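You operate a simulated robot arm through the tools that you are given. There is no shell and no other tool. Be economical: measure what you need, move in short steps, check, and stop when the job is done.

You are at the controls of a simulated two-armed robot. One attempt, no reset.

Task
Put the big grey can on top of the rolled white sheet. Put the sanding pad labelled "P320" from the top of the grey bench on the belt of the strap machine and the sanding pad labelled "P120" on the cart 26 padded top. Do these in any order. Set down upright: big grey can.

The check looks at the end state, three seconds after you hand in, the way a careful person would. Anything else that was tipped, shoved, dropped, spilled or broken makes it a failure. Flat cloth is picked up by pressing the open fingertips on it (5 to 10 N) and closing them slowly along it; thin cloth reads only 2 to 8 mm in the jaws.

Robot
Two 7-joint arms with two-finger parallel grippers on one trunk, on a base that drives. Base frame: it is fixed to the floor where the robot stands at the start and does not move with it; the origin is under the middle of the robot, x ahead of it, y to its left, z up; the surface under the hand at the start is at about z = 0.8. Lengths are in m, angles in rad, forces in N, time in s.
The left shoulder is at the start at [0.07, 0.163, 1.17], the right one opposite. With the tool pointing down near the work surface each hand reaches from about 0.38 to 0.88 m from the robot's upright axis, wherever it stands, measured 20 degrees to its own side. Places, roughly: belt of the strap machine [-1.6, -4.3, 0.8]; cart 26 padded top [-1.5, 3.5, 0.9]; rolled white sheet [0, 4.75, 1.5]. Payload 3.43 kg a hand.
The tool frame of a hand sits at the grasp point between the pads (the TCP): z along the fingers, y along the line on which they close. The tips reach 0.034 m beyond it. Largest opening 0.128 m; finger width 0.024, thickness 0.012; the body of the gripper, 0.048 by 0.13 m, starts 0.096 m behind the TCP.
Orientation is that of the tool frame in the base frame, as a unit quaternion [x, y, z, w]. With the fingers straight down and closing along the base's y, the tool's x points along the base's -x, its y along +y and its z along -z.

Tools
- The arms move only by the tool jog_arm. It takes "left_steps", "right_steps" or both (then of equal length, played together; a hand with none holds still); each is a list of rows, each a list of 7 numbers: the turn, a rotation vector about the tool's x, y, z in rad, then the shift along the tool's x, y, z in cm, then the gripper command, from -1 (shut) to 1 (fully open), values between in proportion. In form: [[rx, ry, rz, tx, ty, tz, hand], ...]. A call has 1 to 20 rows; each row shifts and turns the commanded pose from where the row before left it, along the tool's axes as they then stand. Rows are played at 5 a second. More than 0.05 m and 0.15 rad between two rows, or a gripper value outside its range, and nothing of the call is played. A pose out of reach is approached as far as the arm can. The call stops where the force on the tool passes 40 N (or 10 N more than at its start, if that is more) or the arm is blocked; 0.2 s more then pass. The fingers move at their own pace (about 0.153 m/s each) and stop on an object; they squeeze with about 40 N. The grip force told is the motor's: it shows also when the fingers shut on nothing. Time passes only in rows, and 0.2 s behind the last, so rows that do not move let the fingers close. It gives the time, the measured TCP pose, the force on the tool (base axes), the opening and the grip force at its end, in the units of the frame above (readings bear some noise), with the torque about the TCP (base axes, N m) and any sound that the robot's microphone picked up.
- Cameras (640 x 400 px; columns grow to the right, rows downward): "scene" is now at [0.1234, -0.0248, 1.378]; the picture's right is [-0.31, -0.95, 0.00], its down [-0.73, 0.23, -0.65] and it looks along [0.61, -0.20, -0.76] (base axes); focal length 249 px, centre (320, 200). "left" rides on the left gripper at [0.076, 0.011, -0.16] in its tool frame; the picture's right is [-0.15, 0.99, 0.00], its down [-0.88, -0.13, -0.46] and it looks along [-0.45, -0.07, 0.89] (tool axes); focal length 234 px, centre (320, 200). "right" rides on the right gripper at [0.076, -0.011, -0.16] in its tool frame; the picture's right is [0.15, 0.99, 0.00], its down [-0.88, 0.13, -0.46] and it looks along [-0.45, 0.07, 0.89] (tool axes); focal length 234 px, centre (320, 200). There is no depth. A picture from a camera that has moved, and an enlarged one, comes with that camera's place and axes in the base frame and with its lens.
- get_image(camera): a new picture of that camera. The clock stands still meanwhile.
- lift_body(by): slides the trunk up (or, below 0, down) by that many m; the arms and the scene camera ride with it, the base frame stays. It gives what a move gives, with no picture.
- drive_base(legs): drives the robot by 1 to 6 legs, each [ahead, left, turn to the left] in m, m and rad, along the robot's own axes; the way and the turn of a leg run together, so that a leg with both is an arc; at most 1.5 m and 3.142 rad a leg. The arms and the cameras ride along, it lands a little off, and it stops where it bumps. It gives what a move gives.
- head_to(pan, tilt): turns the head with the scene camera to pan (to the left, within 1.501 rad either way) and tilt (down, from -0.506 to 1.204), counted from straight ahead of the robot. It gives what a move gives.
- enlarge(camera, box): a new picture of the part [left, top, right, bottom] of that camera's present view, enlarged. The clock stands still meanwhile.
- finish_job(): hands the job in; it is judged then, once.

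Go step by step. Nothing tells you exact positions but the pictures and the camera data: compare them with the known pose of the tool, close in by small moves and look again before you grip or let go. The budget is 165 turns and 122 pictures, counting those below and the enlarged ones. Unless the task says otherwise, let go and move clear before handing in, and close with one line.

The tools are called after "Call:" by a JSON object that holds its "op" and its "data". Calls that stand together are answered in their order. jog_arm: Moves the arms, as the interface text tells. Its arguments: {"type":"object","properties":{"left_steps":{"type":"array","items":{"type":"array","items":{"type":"number"}}},"right_steps":{"type":"array","items":{"type":"array","items":{"type":"number"}}}},"required":[]} The other tools are called the same way: lift_body (by) slides the trunk up or down; drive_base (legs) drives the base; head_to (pan, tilt) turns the head that bears the scene camera; get_image (camera) takes a picture; enlarge (camera, box) takes an enlarged picture of a part of a camera's view; finish_job () hands the job in.

At the start:

```text
t: 0.0
left_ee_pos: [0.7046, 0.1108, 1.0666]
left_tcp_rot: [-0.001, 1.0, 0.0, 0.001]
left_contact_force: [0.0, 0.0, -0.3]
left_torque: [-0.01, 0.05, 0.01]
left_width: 0.1282
left_finger_force: 0.1
right_ee_pos: [0.5314, -0.3652, 1.107]
right_tcp_rot: [0.001, 1.0, -0.001, -0.001]
right_contact_force: [0.6, -0.3, -0.3]
right_torque: [0.02, -0.01, 0.01]
right_width: 0.1281
right_finger_force: 0.1
trunk travel left (down, up): [-0.65, 0.29]
robot x, y, heading: [-0.003, 0.0013, 0.002]
head pan, tilt: [-0.311, 0.869]
```

scene: 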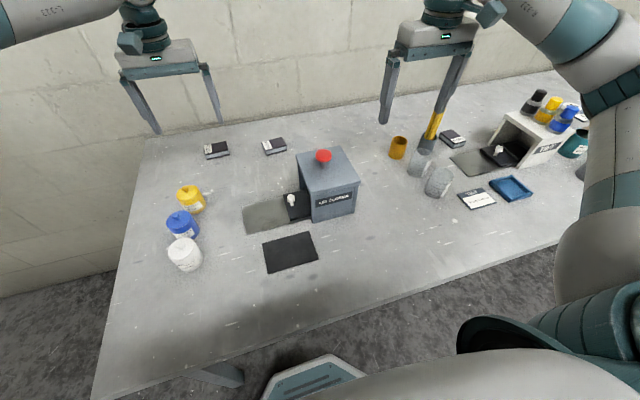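
right: 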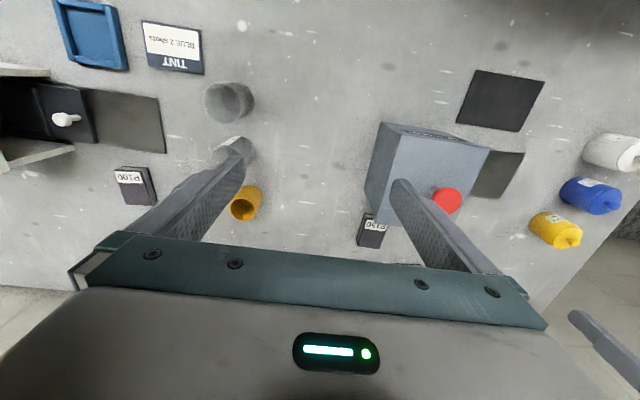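
left: 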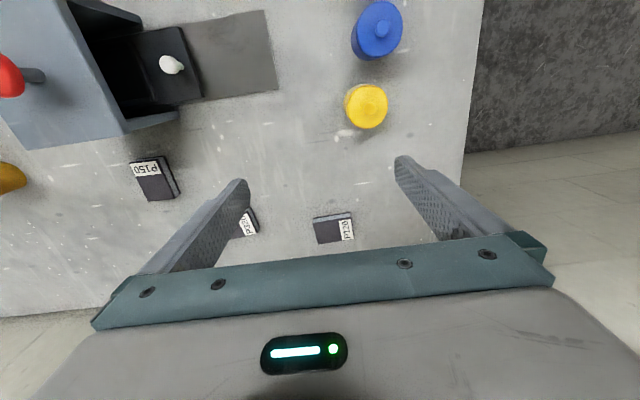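

I see the bench with several labelled pads, cans and cups. I'll enlarge to read the pad labels and find the grey cans.

Call:
{"op": "enlarge", "data": {"camera": "left", "box": [120, 140, 380, 300]}}

Call:
{"op": "enlarge", "data": {"camera": "scene", "box": [360, 80, 600, 230]}}

Call:
{"op": "enlarge", "data": {"camera": "right", "box": [80, 60, 400, 260]}}

```text
2.46 times, centred on (250, 220) of left
camera zoom: at [0.6302, 0.1214, 1.2274], right [0.15, 0.99, 0.0], down [0.88, -0.13, 0.46], along [0.45, -0.07, -0.89], focal length 576 px, centre (492, 151)
```

zoom: 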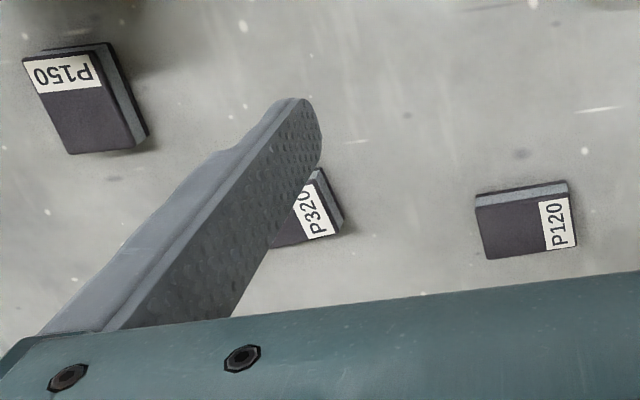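

```text
2.67 times, centred on (480, 155) of scene
camera zoom: at [0.1234, -0.0248, 1.378], right [-0.31, -0.95, 0.0], down [-0.73, 0.23, -0.65], along [0.61, -0.2, -0.76], focal length 664 px, centre (-107, 320)
```

zoom: 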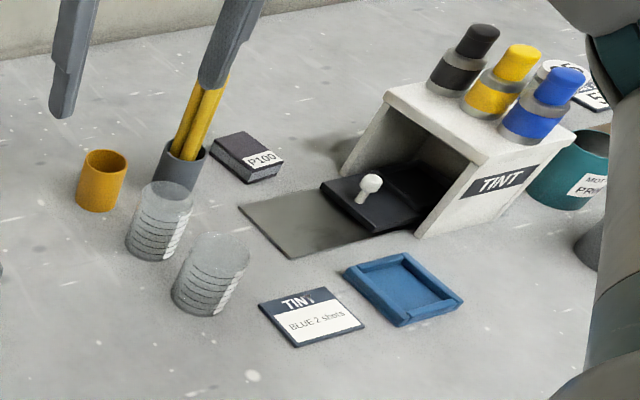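

```text
2.00 times, centred on (240, 160) of right
camera zoom: at [0.4557, -0.3762, 1.2666], right [-0.15, 0.99, 0.0], down [0.88, 0.13, 0.46], along [0.45, 0.07, -0.89], focal length 468 px, centre (480, 280)
```

zoom: 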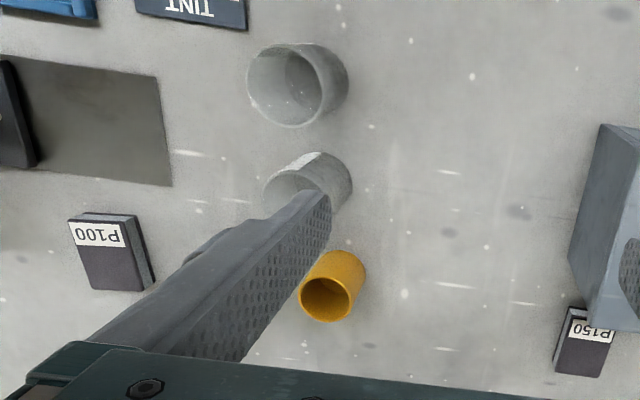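

P320, P120, P150 and P100 are identified on the bench. Next I look for the big grey can with the head to the right.

Call:
{"op": "head_to", "data": {"pan": -1.0, "tilt": 0.7}}

Call:
{"op": "get_image", "data": {"camera": "scene"}}

Call:
{"op": "head_to", "data": {"pan": 0.9, "tilt": 0.3}}

Call:
{"op": "get_image", "data": {"camera": "scene"}}

```text
t: 1.1
left_ee_pos: [0.7052, 0.1109, 1.068]
left_tcp_rot: [-0.001, 1.0, 0.0, 0.0]
left_contact_force: [0.4, 0.2, 0.4]
left_torque: [-0.01, 0.02, 0.0]
left_width: 0.1277
left_finger_force: 0.1
right_ee_pos: [0.531, -0.3669, 1.1082]
right_tcp_rot: [0.0, 1.0, 0.0, 0.0]
right_contact_force: [-0.9, -0.1, -0.8]
right_torque: [0.04, -0.02, -0.01]
right_width: 0.1281
right_finger_force: 0.0
trunk travel left (down, up): [-0.65, 0.29]
robot x, y, heading: [0.0043, 0.0004, -0.003]
head pan, tilt: [-1.0, 0.7]
```

```text
115 pictures are left
camera scene: at [0.0959, -0.0726, 1.3918], right [-0.84, -0.54, 0.0], down [-0.35, 0.54, -0.76], along [0.41, -0.64, -0.64], focal length 249 px, centre (320, 200)
```

scene: 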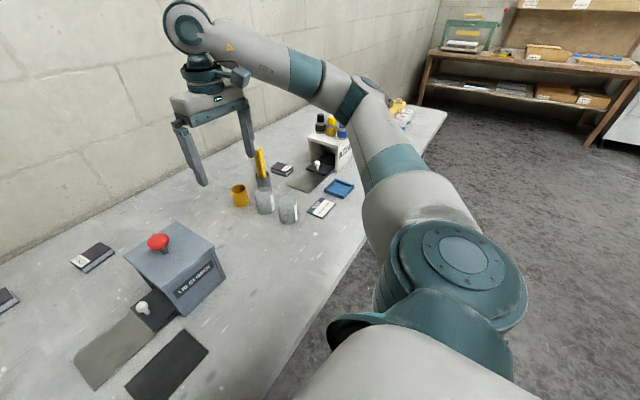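

```text
t: 2.9
left_ee_pos: [0.7054, 0.1102, 1.066]
left_tcp_rot: [0.0, 1.0, 0.0, 0.0]
left_contact_force: [-1.0, 0.6, 0.0]
left_torque: [-0.01, 0.0, 0.0]
left_width: 0.128
left_finger_force: 0.0
right_ee_pos: [0.5326, -0.3642, 1.1089]
right_tcp_rot: [0.0, 1.0, 0.0, 0.0]
right_contact_force: [-0.5, -0.3, 1.4]
right_torque: [0.02, -0.06, -0.01]
right_width: 0.1282
right_finger_force: 0.1
trunk travel left (down, up): [-0.65, 0.29]
robot x, y, heading: [0.0014, 0.0014, 0.0]
head pan, tilt: [0.901, 0.3]
```

```text
114 pictures are left
camera scene: at [0.1079, 0.0719, 1.4279], right [0.78, -0.62, 0.0], down [-0.18, -0.23, -0.96], along [0.59, 0.75, -0.3], focal length 249 px, centre (320, 200)
```

scene: 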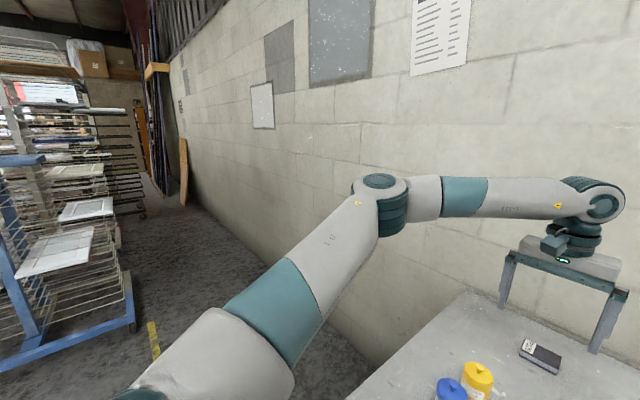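

P120 appears to sit near [0.907, 0.107] and P320 near [0.864, -0.064]; both are at the reach limit. I move the left hand toward P120 and look down with the head.

Call:
{"op": "jog_arm", "data": {"left_steps": [[0, 0, 0, -4, 0, 2, 1], [0, 0, 0, -4, 0, 2, 1], [0, 0, 0, -4, 0, 2, 1], [0, 0, 0, -4, 0, 2, 1], [0, 0, 0, -3, 0, 2, 1]]}}

Call:
{"op": "head_to", "data": {"pan": 0.1, "tilt": 0.7}}

Call:
{"op": "get_image", "data": {"camera": "scene"}}

Call:
{"op": "get_image", "data": {"camera": "left"}}

```text
t: 4.1
left_ee_pos: [0.825, 0.1102, 0.9864]
left_tcp_rot: [0.0, 1.0, 0.0, 0.002]
left_contact_force: [-0.4, -0.4, -0.5]
left_torque: [0.02, -0.03, -0.01]
left_width: 0.1279
left_finger_force: 0.0
left hand out of reach, approached as far as the arm can: row 4, 5
right_ee_pos: [0.5329, -0.3651, 1.1069]
right_tcp_rot: [-0.001, 1.0, 0.0, -0.001]
right_contact_force: [-0.5, -0.5, 0.0]
right_torque: [-0.03, -0.02, 0.04]
right_width: 0.1276
right_finger_force: 0.0
trunk travel left (down, up): [-0.65, 0.29]
robot x, y, heading: [-0.0011, 0.0012, 0.001]
head pan, tilt: [0.901, 0.3]
```

```text
t: 5.3
left_ee_pos: [0.8257, 0.11, 0.9862]
left_tcp_rot: [-0.001, 1.0, 0.0, 0.0]
left_contact_force: [1.1, 0.0, 0.3]
left_torque: [-0.01, 0.01, 0.01]
left_width: 0.128
left_finger_force: 0.0
right_ee_pos: [0.5309, -0.3657, 1.1076]
right_tcp_rot: [0.0, 1.0, 0.001, 0.0]
right_contact_force: [0.5, -0.1, 0.7]
right_torque: [-0.04, -0.01, -0.01]
right_width: 0.1282
right_finger_force: 0.0
trunk travel left (down, up): [-0.65, 0.29]
robot x, y, heading: [0.0008, -0.0013, -0.0]
head pan, tilt: [0.099, 0.7]
```

```text
113 pictures are left
camera scene: at [0.1344, 0.0071, 1.3918], right [0.1, -0.99, 0.0], down [-0.64, -0.06, -0.77], along [0.76, 0.08, -0.64], focal length 249 px, centre (320, 200)
```

scene: 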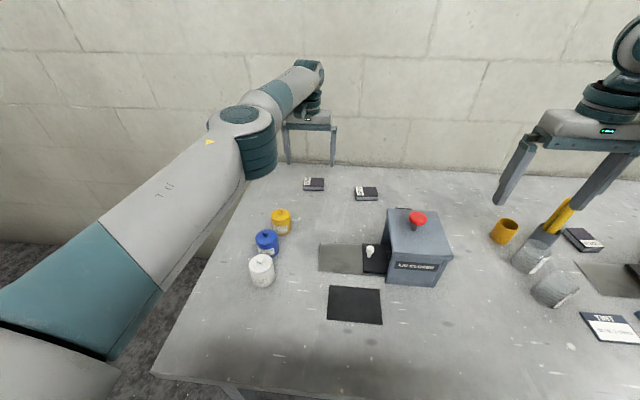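

```text
112 pictures are left
camera left: at [0.7501, 0.1199, 1.1467], right [0.15, 0.99, 0.0], down [0.88, -0.13, 0.46], along [0.45, -0.07, -0.89], focal length 234 px, centre (320, 200)
```

left: 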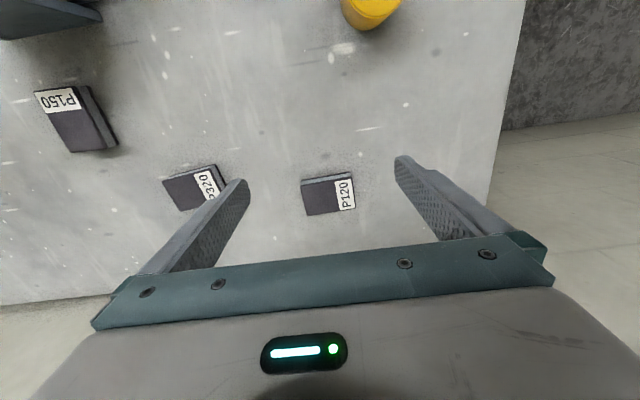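

P120 at about [0.907, 0.111] and P320 at [0.864, -0.09]. I need to get about 0.1 m closer, so I check the gap between my base and the bench first.

Call:
{"op": "head_to", "data": {"pan": 0.0, "tilt": 1.2}}

Call:
{"op": "get_image", "data": {"camera": "scene"}}

```text
t: 6.2
left_ee_pos: [0.8255, 0.1094, 0.9859]
left_tcp_rot: [-0.001, 1.0, 0.0, 0.0]
left_contact_force: [0.0, -0.1, -0.3]
left_torque: [-0.03, 0.0, -0.03]
left_width: 0.1278
left_finger_force: 0.0
right_ee_pos: [0.531, -0.3648, 1.1077]
right_tcp_rot: [0.001, 1.0, 0.0, 0.0]
right_contact_force: [0.1, -1.1, -1.2]
right_torque: [0.03, -0.01, -0.01]
right_width: 0.1281
right_finger_force: 0.0
trunk travel left (down, up): [-0.65, 0.29]
robot x, y, heading: [0.0007, -0.0015, 0.002]
head pan, tilt: [0.0, 1.201]
```

```text
111 pictures are left
camera scene: at [0.1059, -0.0012, 1.3559], right [0.0, -1.0, 0.0], down [-0.93, 0.0, -0.36], along [0.36, 0.0, -0.93], focal length 249 px, centre (320, 200)
```

scene: 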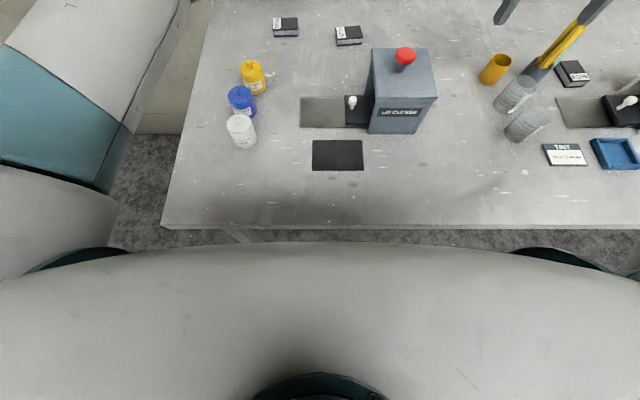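

The bench edge is at x≈0.25 with floor gap visible and nothing blocking. I drive ahead 0.1 m with care.

Call:
{"op": "drive_base", "data": {"legs": [[0.1, 0, 0]]}}

Call:
{"op": "get_image", "data": {"camera": "left"}}

```text
t: 7.3
left_ee_pos: [0.9254, 0.1096, 0.9851]
left_tcp_rot: [-0.002, 1.0, 0.001, 0.0]
left_contact_force: [1.1, -0.9, 0.4]
left_torque: [0.0, 0.04, 0.0]
left_width: 0.1276
left_finger_force: 0.1
right_ee_pos: [0.6324, -0.3636, 1.1083]
right_tcp_rot: [0.0, 1.0, 0.0, 0.0]
right_contact_force: [0.1, -0.3, -0.3]
right_torque: [-0.01, -0.01, 0.0]
right_width: 0.1279
right_finger_force: 0.1
trunk travel left (down, up): [-0.65, 0.29]
robot x, y, heading: [0.098, 0.0025, 0.0]
head pan, tilt: [0.0, 1.201]
```

```text
110 pictures are left
camera left: at [0.8498, 0.1208, 1.1467], right [0.14, 0.99, 0.0], down [0.88, -0.13, 0.46], along [0.45, -0.07, -0.89], focal length 234 px, centre (320, 200)
```

left: 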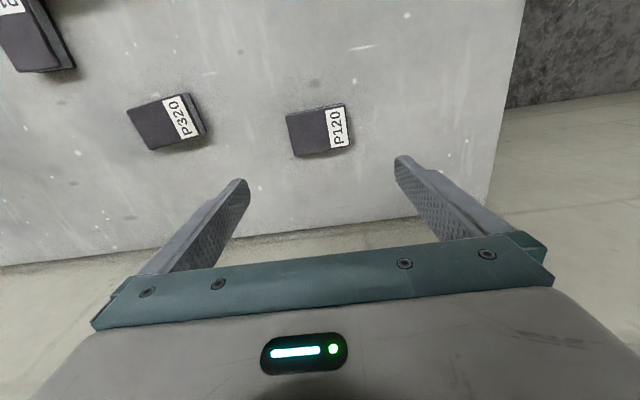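

P120 is now at about [0.913, 0.108], aligned with y. I descend over it with the left hand in steps.

Call:
{"op": "jog_arm", "data": {"left_steps": [[0, 0, 0, 1.2, -0.2, 2, 1], [0, 0, 0, 0, 0, 4, 1], [0, 0, 0, 0, 0, 4, 1], [0, 0, 0, 0, 0, 0, 1]]}}

Call:
{"op": "get_image", "data": {"camera": "left"}}

```text
t: 8.3
left_ee_pos: [0.9141, 0.1086, 0.886]
left_tcp_rot: [-0.001, 1.0, 0.001, 0.001]
left_contact_force: [-0.5, -0.4, 0.7]
left_torque: [0.0, 0.0, 0.01]
left_width: 0.1282
left_finger_force: 0.0
right_ee_pos: [0.6306, -0.3644, 1.109]
right_tcp_rot: [0.001, 1.0, 0.0, 0.0]
right_contact_force: [0.1, 0.2, 0.8]
right_torque: [0.02, 0.01, 0.01]
right_width: 0.128
right_finger_force: 0.1
trunk travel left (down, up): [-0.65, 0.29]
robot x, y, heading: [0.0982, -0.0019, 0.002]
head pan, tilt: [0.0, 1.201]
```

```text
109 pictures are left
camera left: at [0.8381, 0.1192, 1.0466], right [0.14, 0.99, 0.0], down [0.88, -0.13, 0.46], along [0.45, -0.07, -0.89], focal length 234 px, centre (320, 200)
```

left: 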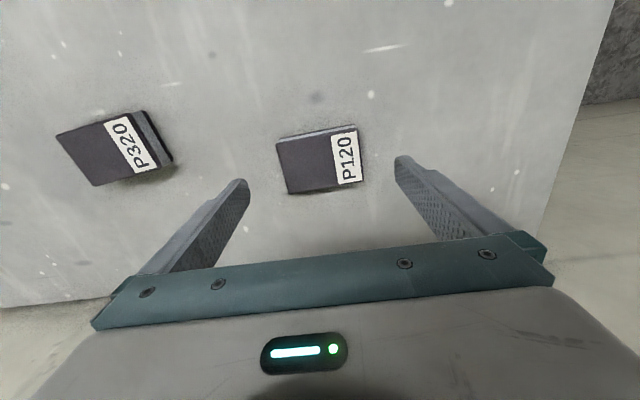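

The pad is centred between the fingers. I lower to just above the surface and close.

Call:
{"op": "jog_arm", "data": {"left_steps": [[0, 0, 0, 0.4, 0, 2, 1], [0, 0, 0, 0, 0, 2.3, 1], [0, 0, 0, 0, 0, 0, 1], [0, 0, 0, 0, 0, 0, 0.3], [0, 0, 0, 0, 0, 0, -0.2], [0, 0, 0, 0, 0, 0, -0.4], [0, 0, 0, 0, 0, 0, -0.4]]}}

Call:
{"op": "get_image", "data": {"camera": "left"}}

```text
t: 9.9
left_ee_pos: [0.9094, 0.1087, 0.8426]
left_tcp_rot: [-0.001, 1.0, 0.001, 0.001]
left_contact_force: [0.8, -0.2, 1.9]
left_torque: [-0.04, -0.04, 0.04]
left_width: 0.0792
left_finger_force: 39.6
right_ee_pos: [0.6319, -0.3649, 1.1072]
right_tcp_rot: [-0.001, 1.0, 0.0, 0.0]
right_contact_force: [0.0, 0.0, -0.2]
right_torque: [0.0, -0.02, 0.0]
right_width: 0.128
right_finger_force: 0.1
trunk travel left (down, up): [-0.65, 0.29]
robot x, y, heading: [0.1004, 0.0024, -0.006]
head pan, tilt: [0.0, 1.201]
```

```text
108 pictures are left
camera left: at [0.8345, 0.1191, 1.0033], right [0.14, 0.99, 0.0], down [0.88, -0.13, 0.46], along [0.45, -0.07, -0.89], focal length 234 px, centre (320, 200)
```

left: 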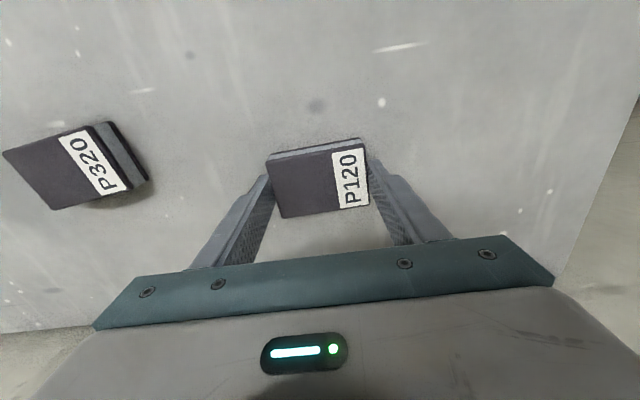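

P120 is gripped at 0.079 width. I lift it and pull the left arm back and to the left, clearing the way for the right hand.

Call:
{"op": "jog_arm", "data": {"left_steps": [[0, 0, 0, 0, 0, -4, -0.4], [0, 0, 0, 0, 0, -4, -0.4], [0, 0, 0, 0, 0, -4, -0.4], [0, 0, 0, 1, 0, -4, -0.4], [0, 0, 0, 3, 2, -3, -0.4], [0, 0, 0, 3, 3, -2, -0.4], [0, 0, 0, 3, 3, 0, -0.4], [0, 0, 0, 3, 3, 0, -0.4], [0, 0, 0, 3, 3, 0, -0.4], [0, 0, 0, 4, 2, 0, -0.4], [0, 0, 0, 4, 0, 0, -0.4]]}}

Call:
{"op": "jog_arm", "data": {"right_steps": [[0, 0, 0, -2, 4, 0, 1], [0, 0, 0, -2, 4, 0, 1], [0, 0, 0, -2, 4, 0, 1], [0, 0, 0, -2.5, 4, 0, 1], [0, 0, 0, -3, 4, 0, 1], [0, 0, 0, -3, 4, 0, 1], [0, 0, -0.1, -3, 3.4, 2, 1], [0, 0, 0, -3, 0, 3, 1], [0, 0, 0, -3, 0, 3, 1]]}}

Call:
{"op": "get_image", "data": {"camera": "right"}}

Call:
{"op": "get_image", "data": {"camera": "left"}}

```text
t: 12.3
left_ee_pos: [0.6677, 0.2681, 1.0538]
left_tcp_rot: [0.0, 1.0, 0.0, 0.001]
left_contact_force: [0.5, 0.0, 0.4]
left_torque: [0.0, -0.06, 0.01]
left_width: 0.0787
left_finger_force: 40.0
right_ee_pos: [0.6309, -0.3649, 1.1081]
right_tcp_rot: [0.0, 1.0, 0.0, 0.0]
right_contact_force: [-0.4, 0.7, -0.2]
right_torque: [0.01, -0.05, -0.03]
right_width: 0.1282
right_finger_force: 0.2
trunk travel left (down, up): [-0.65, 0.29]
robot x, y, heading: [0.0998, 0.001, 0.001]
head pan, tilt: [0.0, 1.201]
```

```text
t: 14.3
left_ee_pos: [0.6702, 0.267, 1.0522]
left_tcp_rot: [-0.001, 1.0, -0.001, 0.0]
left_contact_force: [1.1, 0.3, -0.1]
left_torque: [0.0, 0.0, 0.0]
left_width: 0.079
left_finger_force: 39.4
right_ee_pos: [0.8689, -0.0836, 1.0281]
right_tcp_rot: [-0.051, 0.999, 0.0, 0.0]
right_contact_force: [0.3, 0.4, -0.9]
right_torque: [-0.04, 0.03, 0.02]
right_width: 0.128
right_finger_force: 0.1
trunk travel left (down, up): [-0.65, 0.29]
robot x, y, heading: [0.0989, -0.0015, 0.003]
head pan, tilt: [0.0, 1.201]
```

```text
107 pictures are left
camera right: at [0.7938, -0.1027, 1.1871], right [-0.25, 0.97, 0.0], down [0.86, 0.22, 0.46], along [0.44, 0.11, -0.89], focal length 234 px, centre (320, 200)
```

right: 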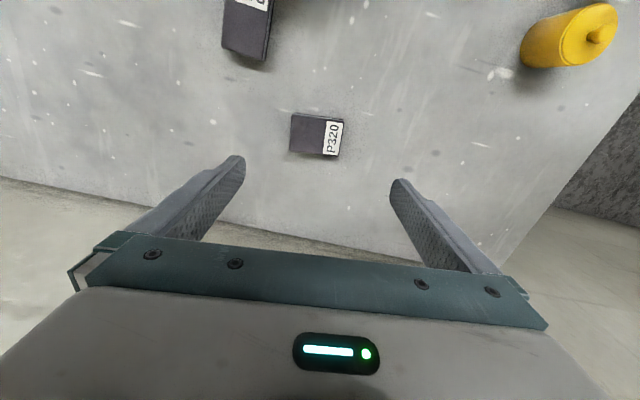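

```text
106 pictures are left
camera left: at [0.5949, 0.2784, 1.2132], right [0.14, 0.99, 0.0], down [0.88, -0.13, 0.46], along [0.45, -0.07, -0.89], focal length 234 px, centre (320, 200)
```

left: 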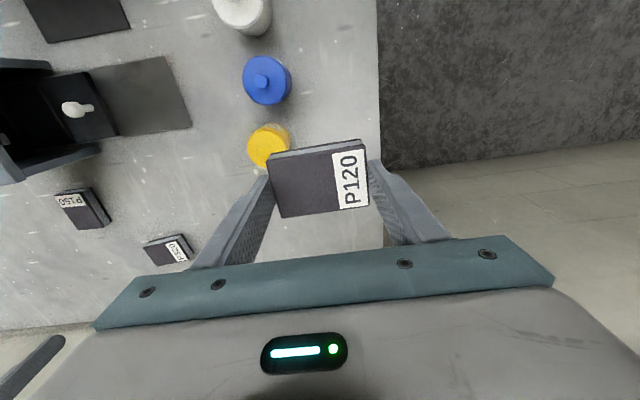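

P320 lies at about [0.866, -0.090], aligned with the right hand's closing axis. I shift slightly and descend partway, then check.

Call:
{"op": "jog_arm", "data": {"right_steps": [[0, 0, 0, 0.3, -0.6, 4, 1], [0, 0, 0, 0, 0, 4, 1], [0, 0, 0, 0, 0, 4, 1], [0, 0, 0, 0, 0, 2, 1]]}}

Call:
{"op": "get_image", "data": {"camera": "right"}}

```text
t: 15.3
left_ee_pos: [0.6692, 0.2676, 1.0534]
left_tcp_rot: [-0.001, 1.0, 0.0, 0.0]
left_contact_force: [0.0, -0.7, 0.8]
left_torque: [-0.05, -0.01, 0.01]
left_width: 0.0789
left_finger_force: 40.7
right_ee_pos: [0.8636, -0.0897, 0.8877]
right_tcp_rot: [-0.049, 0.999, 0.0, 0.0]
right_contact_force: [-1.4, -0.3, -0.2]
right_torque: [-0.01, 0.02, -0.02]
right_width: 0.1279
right_finger_force: 0.1
trunk travel left (down, up): [-0.65, 0.29]
robot x, y, heading: [0.1034, -0.0019, -0.003]
head pan, tilt: [0.0, 1.201]
```

```text
105 pictures are left
camera right: at [0.7893, -0.1101, 1.0466], right [-0.24, 0.97, 0.0], down [0.86, 0.22, 0.46], along [0.44, 0.11, -0.89], focal length 234 px, centre (320, 200)
```

right: 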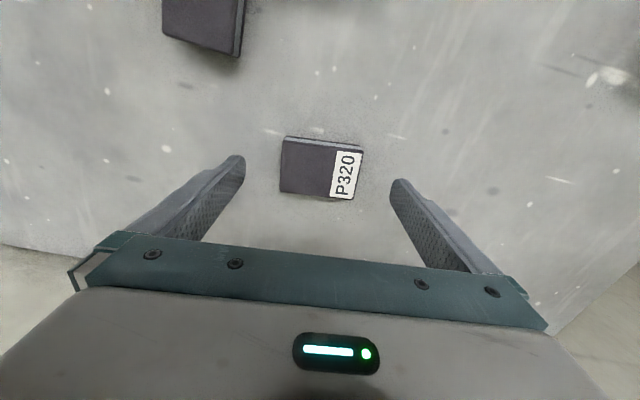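

Centred. I lower the last 4.4 cm and close the right hand on P320, then lift.

Call:
{"op": "jog_arm", "data": {"right_steps": [[0, 0, 0, 0, 0, 2.2, 1], [0, 0, 0, 0, 0, 2.2, 1], [0, 0, 0, 0, 0, 0, 1], [0, 0, 0, 0, 0, 0, 0.3], [0, 0, 0, 0, 0, 0, -0.2], [0, 0, 0, 0, 0, 0, -0.4], [0, 0, 0, 0, 0, 0, -0.4]]}}

Call:
{"op": "jog_arm", "data": {"right_steps": [[0, 0, 0, 0, 0, -4, -0.4], [0, 0, 0, 0, 0, -4, -0.4], [0, 0, 0, 0, 0, -4, -0.4], [0, 0, 0, 0, 0, -4, -0.4], [0, 0, 0, 0, 0, -4, -0.4], [0, 0, 0, 2, -3, -4, -0.4], [0, 0, 0.1, 3, -4, -2, -0.4], [0, 0, 0, 3, -4, 0, -0.4], [0, 0, 0, 3, -4, 0, -0.4], [0, 0, 0, 3, -4, 0, -0.4], [0, 0, 0, 3, -4, 0, -0.4], [0, 0, 0, 3, -4, 0, -0.4], [0, 0, 0, 2, 0, 0, -0.4]]}}

Call:
{"op": "get_image", "data": {"camera": "right"}}

```text
t: 16.9
left_ee_pos: [0.6705, 0.2667, 1.0536]
left_tcp_rot: [0.0, 1.0, 0.0, 0.0]
left_contact_force: [-0.6, -0.1, -0.6]
left_torque: [-0.01, -0.03, -0.01]
left_width: 0.0788
left_finger_force: 40.4
right_ee_pos: [0.8633, -0.0904, 0.8446]
right_tcp_rot: [-0.049, 0.999, 0.0, 0.0]
right_contact_force: [-0.3, -0.3, -0.2]
right_torque: [-0.03, 0.01, 0.01]
right_width: 0.0787
right_finger_force: 39.4
trunk travel left (down, up): [-0.65, 0.29]
robot x, y, heading: [0.0962, -0.0033, -0.001]
head pan, tilt: [0.0, 1.201]
```

```text
refused: row 6 steps farther than a row can; nothing moved
```

```text
104 pictures are left
camera right: at [0.789, -0.1096, 1.003], right [-0.24, 0.97, 0.0], down [0.86, 0.22, 0.46], along [0.44, 0.11, -0.89], focal length 234 px, centre (320, 200)
```

right: 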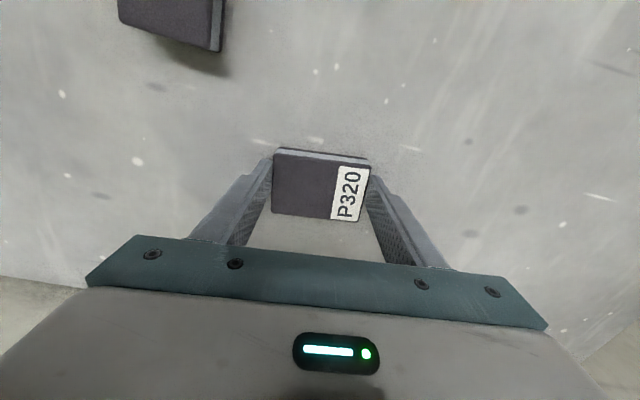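

P320 is gripped; the lift call had one step too long, so I redo it with shorter steps, then look around to the right for the big grey can.

Call:
{"op": "jog_arm", "data": {"right_steps": [[0, 0, 0, 0, 0, -4, -0.4], [0, 0, 0, 0, 0, -4, -0.4], [0, 0, 0, 0, 0, -4, -0.4], [0, 0, 0, 0, 0, -4, -0.4], [0, 0, 0, 0, 0, -4, -0.4], [0, 0, 0, 2, -2, -4, -0.4], [0, 0, 0.1, 3, -3, -2, -0.4], [0, 0, 0, 3, -3.5, 0, -0.4], [0, 0, 0, 3, -3.5, 0, -0.4], [0, 0, 0, 3, -3.5, 0, -0.4], [0, 0, 0, 3, -3.5, 0, -0.4], [0, 0, 0, 3, -3.5, 0, -0.4], [0, 0, 0, 2, 0, 0, -0.4]]}}

Call:
{"op": "head_to", "data": {"pan": -0.8, "tilt": 0.5}}

Call:
{"op": "get_image", "data": {"camera": "scene"}}

Call:
{"op": "head_to", "data": {"pan": -1.5, "tilt": 0.3}}

Call:
{"op": "get_image", "data": {"camera": "scene"}}

Call:
{"op": "head_to", "data": {"pan": 1.5, "tilt": 0.2}}

Call:
{"op": "get_image", "data": {"camera": "scene"}}

```text
t: 19.7
left_ee_pos: [0.6679, 0.266, 1.0524]
left_tcp_rot: [-0.002, 1.0, 0.0, 0.0]
left_contact_force: [0.9, -0.4, -0.7]
left_torque: [-0.05, 0.01, 0.01]
left_width: 0.0785
left_finger_force: 40.8
right_ee_pos: [0.6486, -0.3196, 1.1036]
right_tcp_rot: [0.001, 1.0, 0.0, 0.0]
right_contact_force: [0.5, 0.3, -0.3]
right_torque: [-0.02, 0.01, 0.0]
right_width: 0.0789
right_finger_force: 39.8
trunk travel left (down, up): [-0.65, 0.29]
robot x, y, heading: [0.0998, -0.0025, 0.005]
head pan, tilt: [0.0, 1.201]
```

```text
t: 20.9
left_ee_pos: [0.6685, 0.2666, 1.0539]
left_tcp_rot: [-0.001, 1.0, 0.001, 0.0]
left_contact_force: [-0.1, -0.2, 0.2]
left_torque: [0.01, -0.01, -0.01]
left_width: 0.0789
left_finger_force: 39.7
right_ee_pos: [0.6493, -0.3196, 1.103]
right_tcp_rot: [0.0, 1.0, 0.0, 0.0]
right_contact_force: [0.5, -0.3, -0.6]
right_torque: [-0.05, -0.01, 0.03]
right_width: 0.0786
right_finger_force: 40.0
trunk travel left (down, up): [-0.65, 0.29]
robot x, y, heading: [0.098, -0.0021, -0.001]
head pan, tilt: [-0.799, 0.499]
```

```text
103 pictures are left
camera scene: at [0.2132, -0.066, 1.4094], right [-0.72, -0.7, 0.0], down [-0.34, 0.34, -0.88], along [0.61, -0.63, -0.48], focal length 249 px, centre (320, 200)
```

scene: 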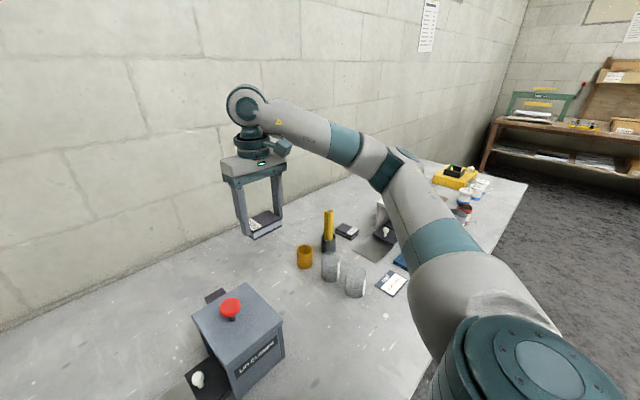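

```text
t: 21.9
left_ee_pos: [0.6688, 0.2665, 1.0532]
left_tcp_rot: [-0.002, 1.0, 0.001, 0.0]
left_contact_force: [0.0, -1.0, 0.0]
left_torque: [0.02, 0.0, -0.02]
left_width: 0.0788
left_finger_force: 39.9
right_ee_pos: [0.6497, -0.3202, 1.1033]
right_tcp_rot: [-0.001, 1.0, 0.0, 0.0]
right_contact_force: [-0.2, -0.7, -1.0]
right_torque: [0.02, -0.01, 0.0]
right_width: 0.079
right_finger_force: 40.2
trunk travel left (down, up): [-0.65, 0.29]
robot x, y, heading: [0.1016, -0.0004, 0.0]
head pan, tilt: [-1.499, 0.3]
```

```text
102 pictures are left
camera scene: at [0.1565, -0.0941, 1.4279], right [-1.0, -0.07, 0.0], down [-0.02, 0.3, -0.96], along [0.07, -0.95, -0.3], focal length 249 px, centre (320, 200)
```

scene: 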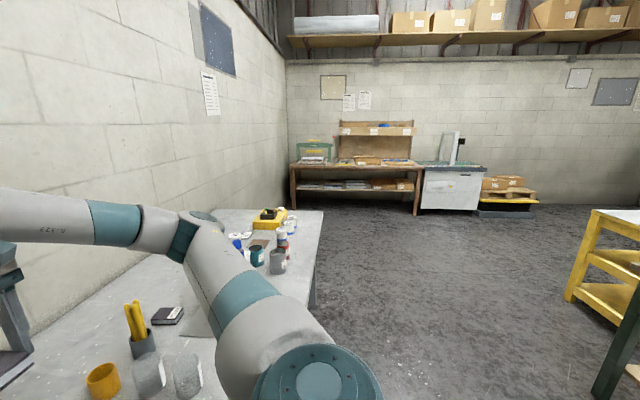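

```text
t: 24.5
left_ee_pos: [0.6686, 0.2655, 1.0543]
left_tcp_rot: [-0.001, 1.0, -0.001, 0.001]
left_contact_force: [-0.3, -0.4, -0.3]
left_torque: [0.0, -0.03, 0.02]
left_width: 0.0786
left_finger_force: 40.8
right_ee_pos: [0.6487, -0.3209, 1.1043]
right_tcp_rot: [0.0, 1.0, 0.0, 0.0]
right_contact_force: [0.4, -0.3, 0.1]
right_torque: [0.02, -0.02, 0.02]
right_width: 0.0788
right_finger_force: 40.3
trunk travel left (down, up): [-0.65, 0.29]
robot x, y, heading: [0.0986, 0.0033, -0.002]
head pan, tilt: [1.499, 0.201]
```

```text
101 pictures are left
camera scene: at [0.1563, 0.0919, 1.4372], right [1.0, -0.07, 0.0], down [-0.01, -0.2, -0.98], along [0.07, 0.98, -0.2], focal length 249 px, centre (320, 200)
```

scene: 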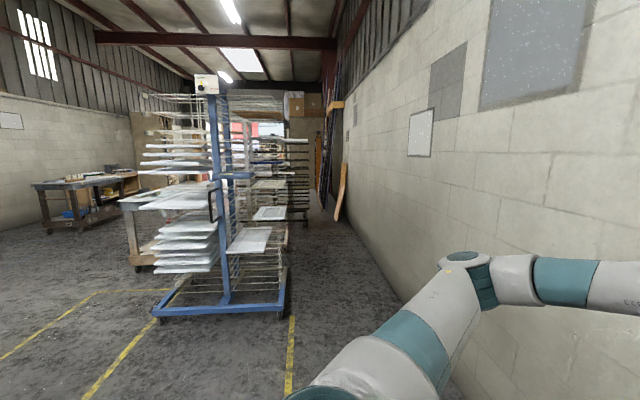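

Grey and teal cans stand at the right end of the bench. I enlarge that.

Call:
{"op": "head_to", "data": {"pan": -1.5, "tilt": 0.3}}

Call:
{"op": "enlarge", "data": {"camera": "scene", "box": [200, 190, 360, 290]}}

Call:
{"op": "enlarge", "data": {"camera": "scene", "box": [280, 100, 500, 220]}}

```text
t: 27.1
left_ee_pos: [0.67, 0.2661, 1.0536]
left_tcp_rot: [-0.001, 1.0, 0.0, 0.0]
left_contact_force: [-1.0, 0.7, -0.4]
left_torque: [0.0, -0.02, -0.01]
left_width: 0.0787
left_finger_force: 40.0
right_ee_pos: [0.6485, -0.3205, 1.103]
right_tcp_rot: [0.001, 1.0, 0.0, 0.001]
right_contact_force: [-0.2, 0.5, -0.7]
right_torque: [0.0, 0.01, -0.02]
right_width: 0.0787
right_finger_force: 40.3
trunk travel left (down, up): [-0.65, 0.29]
robot x, y, heading: [0.0996, 0.0023, 0.002]
head pan, tilt: [-1.499, 0.3]
```

```text
4.00 times, centred on (280, 240) of scene
camera zoom: at [0.1564, -0.0941, 1.4279], right [-1.0, -0.07, 0.0], down [-0.02, 0.29, -0.96], along [0.07, -0.95, -0.3], focal length 995 px, centre (480, 40)
```

zoom: 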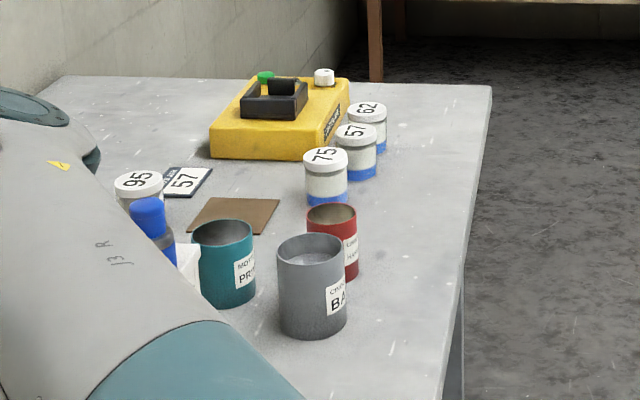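

```text
2.91 times, centred on (390, 160) of scene
camera zoom: at [0.1564, -0.0941, 1.4279], right [-1.0, -0.07, 0.0], down [-0.02, 0.29, -0.96], along [0.07, -0.95, -0.3], focal length 724 px, centre (116, 316)
```

zoom: 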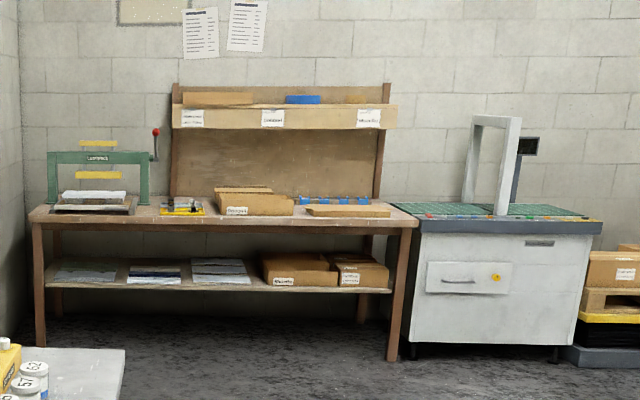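

The big grey can ("BA…") is near [0.41, -1.02]. I first take P320 to the strap machine (white machine with arch); I back out, turn right and look.

Call:
{"op": "drive_base", "data": {"legs": [[-0.5, 0, 0], [0, 0, -1.57]]}}

Call:
{"op": "head_to", "data": {"pan": -0.4, "tilt": 0.35}}

Call:
{"op": "get_image", "data": {"camera": "scene"}}

```text
t: 33.9
left_ee_pos: [-0.1311, -0.5714, 1.0533]
left_tcp_rot: [0.709, 0.705, 0.0, 0.0]
left_contact_force: [-0.3, -1.2, -0.9]
left_torque: [0.0, -0.01, -0.02]
left_width: 0.0788
left_finger_force: 39.8
right_ee_pos: [-0.7166, -0.5488, 1.1044]
right_tcp_rot: [0.71, 0.704, 0.0, 0.0]
right_contact_force: [-1.5, 0.1, -1.1]
right_torque: [-0.02, 0.01, -0.02]
right_width: 0.0788
right_finger_force: 40.2
trunk travel left (down, up): [-0.65, 0.29]
robot x, y, heading: [-0.3936, 0.0024, -1.579]
head pan, tilt: [-1.499, 0.3]
```

```text
t: 35.2
left_ee_pos: [-0.1305, -0.5722, 1.054]
left_tcp_rot: [0.709, 0.706, 0.0, 0.001]
left_contact_force: [0.1, 1.0, -0.6]
left_torque: [-0.01, -0.01, -0.01]
left_width: 0.0789
left_finger_force: 40.6
right_ee_pos: [-0.717, -0.5471, 1.1034]
right_tcp_rot: [0.709, 0.705, 0.0, 0.0]
right_contact_force: [0.6, -0.7, 0.1]
right_torque: [0.03, -0.01, 0.0]
right_width: 0.0786
right_finger_force: 40.6
trunk travel left (down, up): [-0.65, 0.29]
robot x, y, heading: [-0.3908, -0.0029, -1.579]
head pan, tilt: [-0.4, 0.351]
```

```text
98 pictures are left
camera scene: at [-0.4311, -0.1374, 1.4232], right [-0.92, 0.4, 0.0], down [0.14, 0.32, -0.94], along [-0.37, -0.86, -0.34], focal length 249 px, centre (320, 200)
```

scene: 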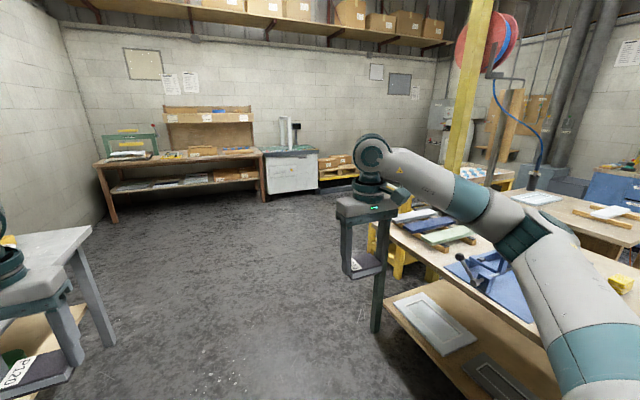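

Path ahead along -y is clear, bench to the right starts at x≈-1.25. I drive 2.6 m ahead and look again.

Call:
{"op": "drive_base", "data": {"legs": [[1.4, 0, 0.009], [1.2, 0, 0]]}}

Call:
{"op": "head_to", "data": {"pan": -0.6, "tilt": 0.45}}

Call:
{"op": "get_image", "data": {"camera": "scene"}}

```text
t: 47.9
left_ee_pos: [-0.1269, -3.1783, 1.0532]
left_tcp_rot: [0.705, 0.709, 0.0, 0.001]
left_contact_force: [0.1, -0.1, -1.2]
left_torque: [0.02, 0.01, 0.03]
left_width: 0.079
left_finger_force: 40.4
right_ee_pos: [-0.7144, -3.1603, 1.1036]
right_tcp_rot: [0.706, 0.708, 0.0, 0.0]
right_contact_force: [-0.8, -0.1, -0.2]
right_torque: [0.0, 0.01, -0.01]
right_width: 0.0786
right_finger_force: 40.2
trunk travel left (down, up): [-0.65, 0.29]
robot x, y, heading: [-0.3973, -2.6084, -1.569]
head pan, tilt: [-0.4, 0.351]
```

```text
t: 48.7
left_ee_pos: [-0.1279, -3.1784, 1.0532]
left_tcp_rot: [0.704, 0.71, 0.0, 0.0]
left_contact_force: [0.4, -0.1, -0.5]
left_torque: [0.04, -0.03, 0.01]
left_width: 0.0786
left_finger_force: 39.7
right_ee_pos: [-0.7137, -3.1603, 1.1047]
right_tcp_rot: [0.706, 0.708, -0.001, 0.0]
right_contact_force: [0.1, 0.1, 0.3]
right_torque: [-0.04, -0.02, -0.02]
right_width: 0.0785
right_finger_force: 40.0
trunk travel left (down, up): [-0.65, 0.29]
robot x, y, heading: [-0.3942, -2.6082, -1.566]
head pan, tilt: [-0.6, 0.45]
```

```text
97 pictures are left
camera scene: at [-0.4479, -2.7374, 1.414], right [-0.83, 0.56, 0.0], down [0.24, 0.36, -0.9], along [-0.5, -0.75, -0.44], focal length 249 px, centre (320, 200)
```

scene: 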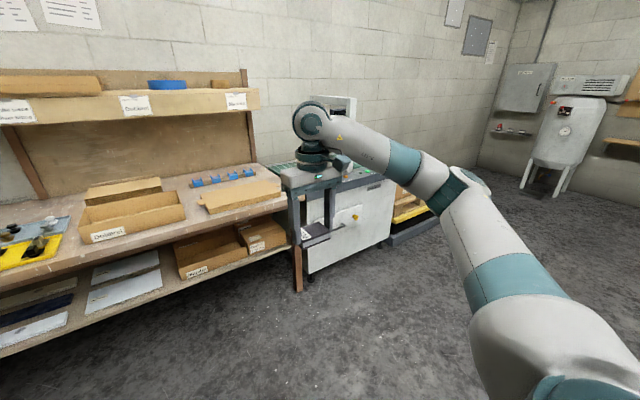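

The machine front is around y≈-3.9. I slide right 1.0 m and look at its top.

Call:
{"op": "drive_base", "data": {"legs": [[0, -1.0, 0], [0.45, 0, 0]]}}

Call:
{"op": "head_to", "data": {"pan": -0.1, "tilt": 0.6}}

Call:
{"op": "get_image", "data": {"camera": "scene"}}

```text
t: 56.2
left_ee_pos: [-1.1257, -3.6347, 1.0544]
left_tcp_rot: [0.704, 0.71, 0.0, 0.0]
left_contact_force: [-0.5, -0.5, -0.4]
left_torque: [0.05, -0.02, 0.01]
left_width: 0.0787
left_finger_force: 39.4
right_ee_pos: [-1.7123, -3.621, 1.1039]
right_tcp_rot: [0.704, 0.71, 0.0, 0.0]
right_contact_force: [-0.8, -0.3, 0.3]
right_torque: [0.03, 0.01, -0.01]
right_width: 0.0786
right_finger_force: 40.3
trunk travel left (down, up): [-0.65, 0.29]
robot x, y, heading: [-1.399, -3.066, -1.566]
head pan, tilt: [-0.6, 0.45]
```

```text
t: 57.1
left_ee_pos: [-1.1267, -3.6348, 1.0531]
left_tcp_rot: [0.704, 0.711, 0.0, 0.0]
left_contact_force: [0.4, -0.3, -0.8]
left_torque: [0.0, 0.0, -0.01]
left_width: 0.0788
left_finger_force: 40.2
right_ee_pos: [-1.7129, -3.6208, 1.1036]
right_tcp_rot: [0.704, 0.71, 0.0, 0.001]
right_contact_force: [-0.3, 0.1, 0.6]
right_torque: [-0.02, 0.0, 0.01]
right_width: 0.0786
right_finger_force: 40.4
trunk travel left (down, up): [-0.65, 0.29]
robot x, y, heading: [-1.3967, -3.0668, -1.56]
head pan, tilt: [-0.099, 0.6]
```

```text
96 pictures are left
camera scene: at [-1.4052, -3.2074, 1.4005], right [-1.0, 0.09, 0.0], down [0.05, 0.56, -0.83], along [-0.07, -0.82, -0.56], focal length 249 px, centre (320, 200)
```

scene: 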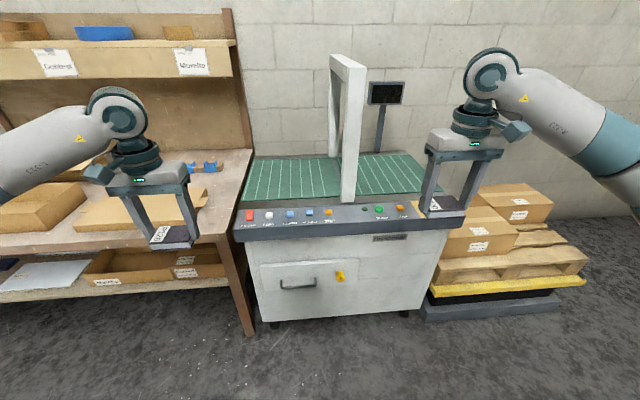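

The green belt's right half spans x≈-1.62..-1.96, y≈-4.12..-4.5. I move closer so the right hand can reach [-1.8, -4.22].

Call:
{"op": "drive_base", "data": {"legs": [[0.39, -0.1, -0.01]]}}

Call:
{"op": "get_image", "data": {"camera": "scene"}}

Call:
{"op": "get_image", "data": {"camera": "right"}}

```text
t: 59.6
left_ee_pos: [-1.2285, -4.0329, 1.054]
left_tcp_rot: [0.707, 0.707, 0.001, 0.0]
left_contact_force: [-0.2, -0.2, 0.1]
left_torque: [0.05, 0.0, 0.01]
left_width: 0.0788
left_finger_force: 39.9
right_ee_pos: [-1.8176, -4.0115, 1.1042]
right_tcp_rot: [0.707, 0.707, 0.0, 0.0]
right_contact_force: [0.3, -1.1, -1.1]
right_torque: [0.02, 0.03, 0.0]
right_width: 0.0786
right_finger_force: 40.2
trunk travel left (down, up): [-0.65, 0.29]
robot x, y, heading: [-1.4952, -3.465, -1.574]
head pan, tilt: [-0.099, 0.6]
```

```text
95 pictures are left
camera scene: at [-1.5048, -3.6012, 1.4004], right [-0.99, 0.1, 0.0], down [0.06, 0.56, -0.82], along [-0.08, -0.82, -0.57], focal length 249 px, centre (320, 200)
```

scene: 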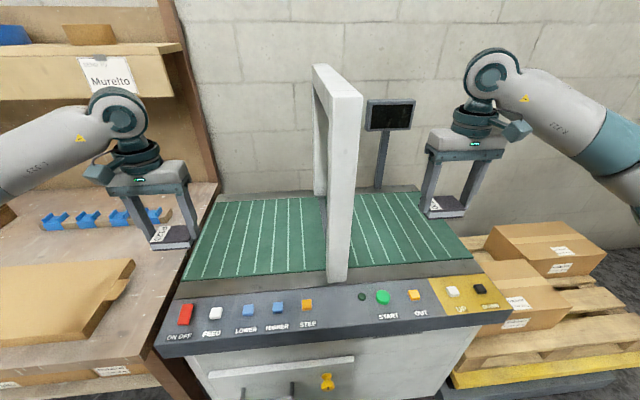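

```text
94 pictures are left
camera right: at [-1.8283, -3.9351, 1.2627], right [0.99, 0.14, 0.0], down [0.13, -0.88, 0.46], along [0.07, -0.45, -0.89], focal length 234 px, centre (320, 200)
```

right: 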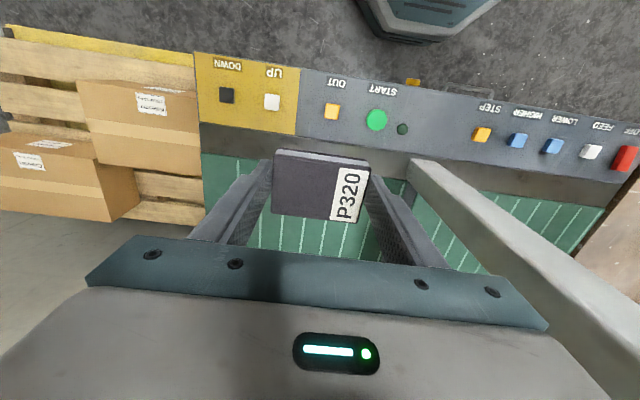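

I bring the right hand forward over the belt and descend to z≈0.90.

Call:
{"op": "jog_arm", "data": {"right_steps": [[0, 0, 0, -4, 0, 2, -0.4], [0, 0, 0, -4, 0, 2, -0.4], [0, 0, 0, -4, 0, 2, -0.4], [0, 0, 0, -4, 0, 2, -0.4], [0, 0, 0, -4, 0, 2, -0.4], [0, 0, 0, -2, 0, 3, -0.4], [0, 0, 0, 0, 0, 4, -0.4], [0, 0, 0, 0, 0, 3, -0.4], [0, 0, 0, 0, 0, 0, -0.4]]}}

Call:
{"op": "get_image", "data": {"camera": "right"}}

Call:
{"op": "get_image", "data": {"camera": "scene"}}

```text
t: 61.6
left_ee_pos: [-1.229, -4.031, 1.0533]
left_tcp_rot: [0.707, 0.707, 0.0, 0.0]
left_contact_force: [-0.3, -0.2, -0.7]
left_torque: [0.01, 0.0, -0.01]
left_width: 0.0786
left_finger_force: 40.2
right_ee_pos: [-1.8159, -4.2309, 0.903]
right_tcp_rot: [0.708, 0.707, -0.001, 0.0]
right_contact_force: [-0.1, 0.9, -0.6]
right_torque: [-0.02, 0.01, 0.01]
right_width: 0.0787
right_finger_force: 40.1
trunk travel left (down, up): [-0.65, 0.29]
robot x, y, heading: [-1.4956, -3.4646, -1.568]
head pan, tilt: [-0.099, 0.6]
```

```text
93 pictures are left
camera right: at [-1.828, -4.1549, 1.0625], right [0.99, 0.14, 0.0], down [0.13, -0.88, 0.46], along [0.07, -0.45, -0.89], focal length 234 px, centre (320, 200)
```

right: 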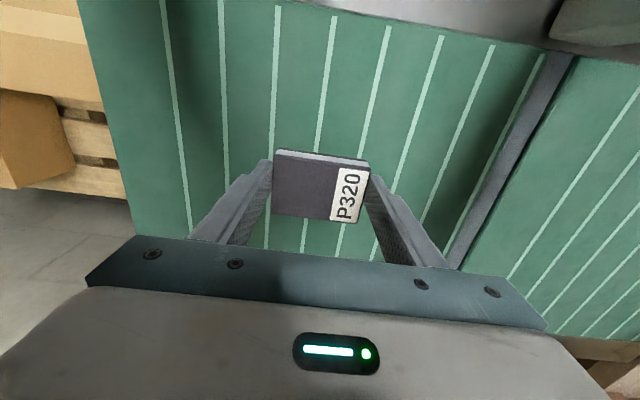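

```text
92 pictures are left
camera scene: at [-1.5048, -3.6009, 1.4004], right [-0.99, 0.1, 0.0], down [0.06, 0.56, -0.83], along [-0.08, -0.82, -0.56], focal length 249 px, centre (320, 200)
```

scene: 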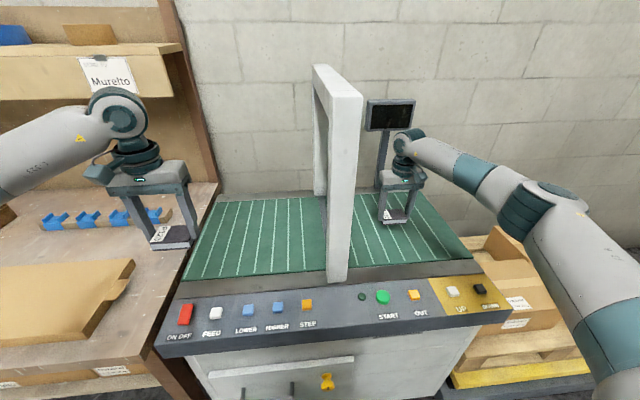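

The pad hangs well over the belt. I lower gently and watch for contact.

Call:
{"op": "jog_arm", "data": {"right_steps": [[0, 0, 0, 0, 0, 2, -0.4], [0, 0, 0, 0, 0, 1.5, -0.4], [0, 0, 0, 0, 0, 0.5, -0.4], [0, 0, 0, 0, 0, 0, -0.4]]}}

Call:
{"op": "get_image", "data": {"camera": "right"}}

```text
t: 62.6
left_ee_pos: [-1.2296, -4.0316, 1.0535]
left_tcp_rot: [0.707, 0.707, 0.0, 0.0]
left_contact_force: [-0.3, -0.2, 0.0]
left_torque: [0.02, 0.01, -0.01]
left_width: 0.0785
left_finger_force: 39.8
right_ee_pos: [-1.8156, -4.2318, 0.8619]
right_tcp_rot: [0.707, 0.707, 0.0, 0.0]
right_contact_force: [0.7, 0.5, -0.5]
right_torque: [0.01, 0.01, 0.04]
right_width: 0.0786
right_finger_force: 40.3
trunk travel left (down, up): [-0.65, 0.29]
robot x, y, heading: [-1.4969, -3.4656, -1.572]
head pan, tilt: [-0.099, 0.6]
```

```text
91 pictures are left
camera right: at [-1.8282, -4.1552, 1.0223], right [0.99, 0.14, 0.0], down [0.13, -0.88, 0.46], along [0.07, -0.45, -0.89], focal length 234 px, centre (320, 200)
```

right: 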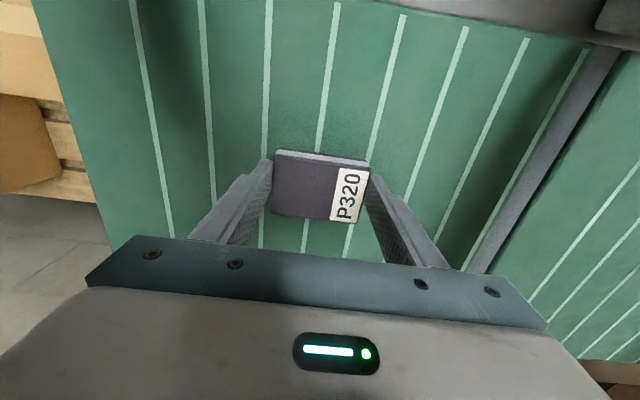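

Call:
{"op": "jog_arm", "data": {"right_steps": [[0, 0, 0, 0, 0, 0.5, -0.4], [0, 0, 0, 0, 0, 0.5, -0.4], [0, 0, 0, 0, 0, 0.4, -0.4], [0, 0, 0, 0, 0, 0, -0.4]]}}

```text
t: 63.6
left_ee_pos: [-1.2296, -4.0318, 1.0529]
left_tcp_rot: [0.707, 0.707, 0.0, 0.001]
left_contact_force: [-0.4, -0.1, 0.7]
left_torque: [0.0, 0.03, -0.01]
left_width: 0.0788
left_finger_force: 39.3
right_ee_pos: [-1.8161, -4.2307, 0.8497]
right_tcp_rot: [0.707, 0.707, 0.0, 0.0]
right_contact_force: [0.2, -0.2, -0.3]
right_torque: [0.0, 0.0, -0.03]
right_width: 0.0786
right_finger_force: 39.8
trunk travel left (down, up): [-0.65, 0.29]
robot x, y, heading: [-1.4959, -3.4586, -1.573]
head pan, tilt: [-0.099, 0.6]
```

No contact yet at z=0.850; I continue down in small steps.

Call:
{"op": "jog_arm", "data": {"right_steps": [[0, 0, 0, 0, 0, 0.4, -0.4], [0, 0, 0, 0, 0, 0.3, -0.4], [0, 0, 0, 0, 0, 0, -0.4]]}}

Call:
{"op": "jog_arm", "data": {"right_steps": [[0, 0, 0, 0, 0, 0.3, -0.4], [0, 0, 0, 0, 0, 0, -0.4]]}}

Call:
{"op": "enlarge", "data": {"camera": "right", "box": [220, 120, 420, 260]}}

```text
t: 64.4
left_ee_pos: [-1.2289, -4.0293, 1.0541]
left_tcp_rot: [0.707, 0.707, -0.001, 0.001]
left_contact_force: [-0.2, 0.8, 0.6]
left_torque: [-0.01, 0.02, 0.01]
left_width: 0.0789
left_finger_force: 39.9
right_ee_pos: [-1.8162, -4.231, 0.8472]
right_tcp_rot: [0.707, 0.707, -0.002, 0.002]
right_contact_force: [-2.8, -3.0, 18.4]
right_torque: [0.0, 0.25, 0.01]
right_width: 0.0788
right_finger_force: 39.9
trunk travel left (down, up): [-0.65, 0.29]
robot x, y, heading: [-1.4952, -3.4631, -1.57]
head pan, tilt: [-0.099, 0.6]
```

```text
t: 65.0
left_ee_pos: [-1.2293, -4.0281, 1.0556]
left_tcp_rot: [0.708, 0.707, -0.002, 0.001]
left_contact_force: [0.0, -0.7, -0.6]
left_torque: [0.0, -0.04, 0.0]
left_width: 0.0785
left_finger_force: 40.2
right_ee_pos: [-1.8171, -4.2293, 0.847]
right_tcp_rot: [0.708, 0.706, -0.003, 0.003]
right_contact_force: [-5.4, -6.7, 38.0]
right_torque: [0.13, 0.22, -0.02]
right_width: 0.0788
right_finger_force: 40.0
trunk travel left (down, up): [-0.65, 0.29]
robot x, y, heading: [-1.4961, -3.4587, -1.569]
head pan, tilt: [-0.099, 0.6]
```

```text
2.86 times, centred on (320, 190) of right
camera zoom: at [-1.828, -4.1528, 1.0047], right [0.99, 0.14, 0.0], down [0.13, -0.88, 0.46], along [0.07, -0.46, -0.89], focal length 669 px, centre (320, 229)
```

zoom: 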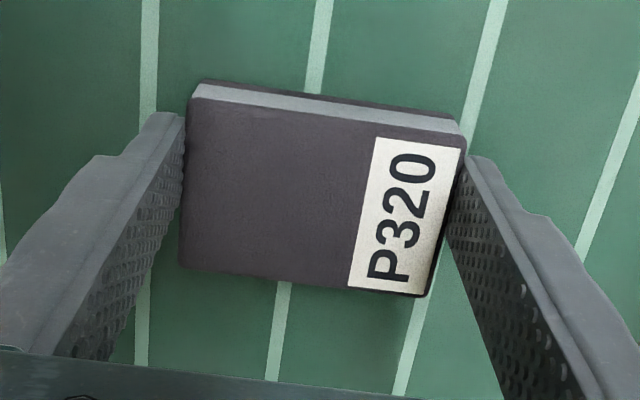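

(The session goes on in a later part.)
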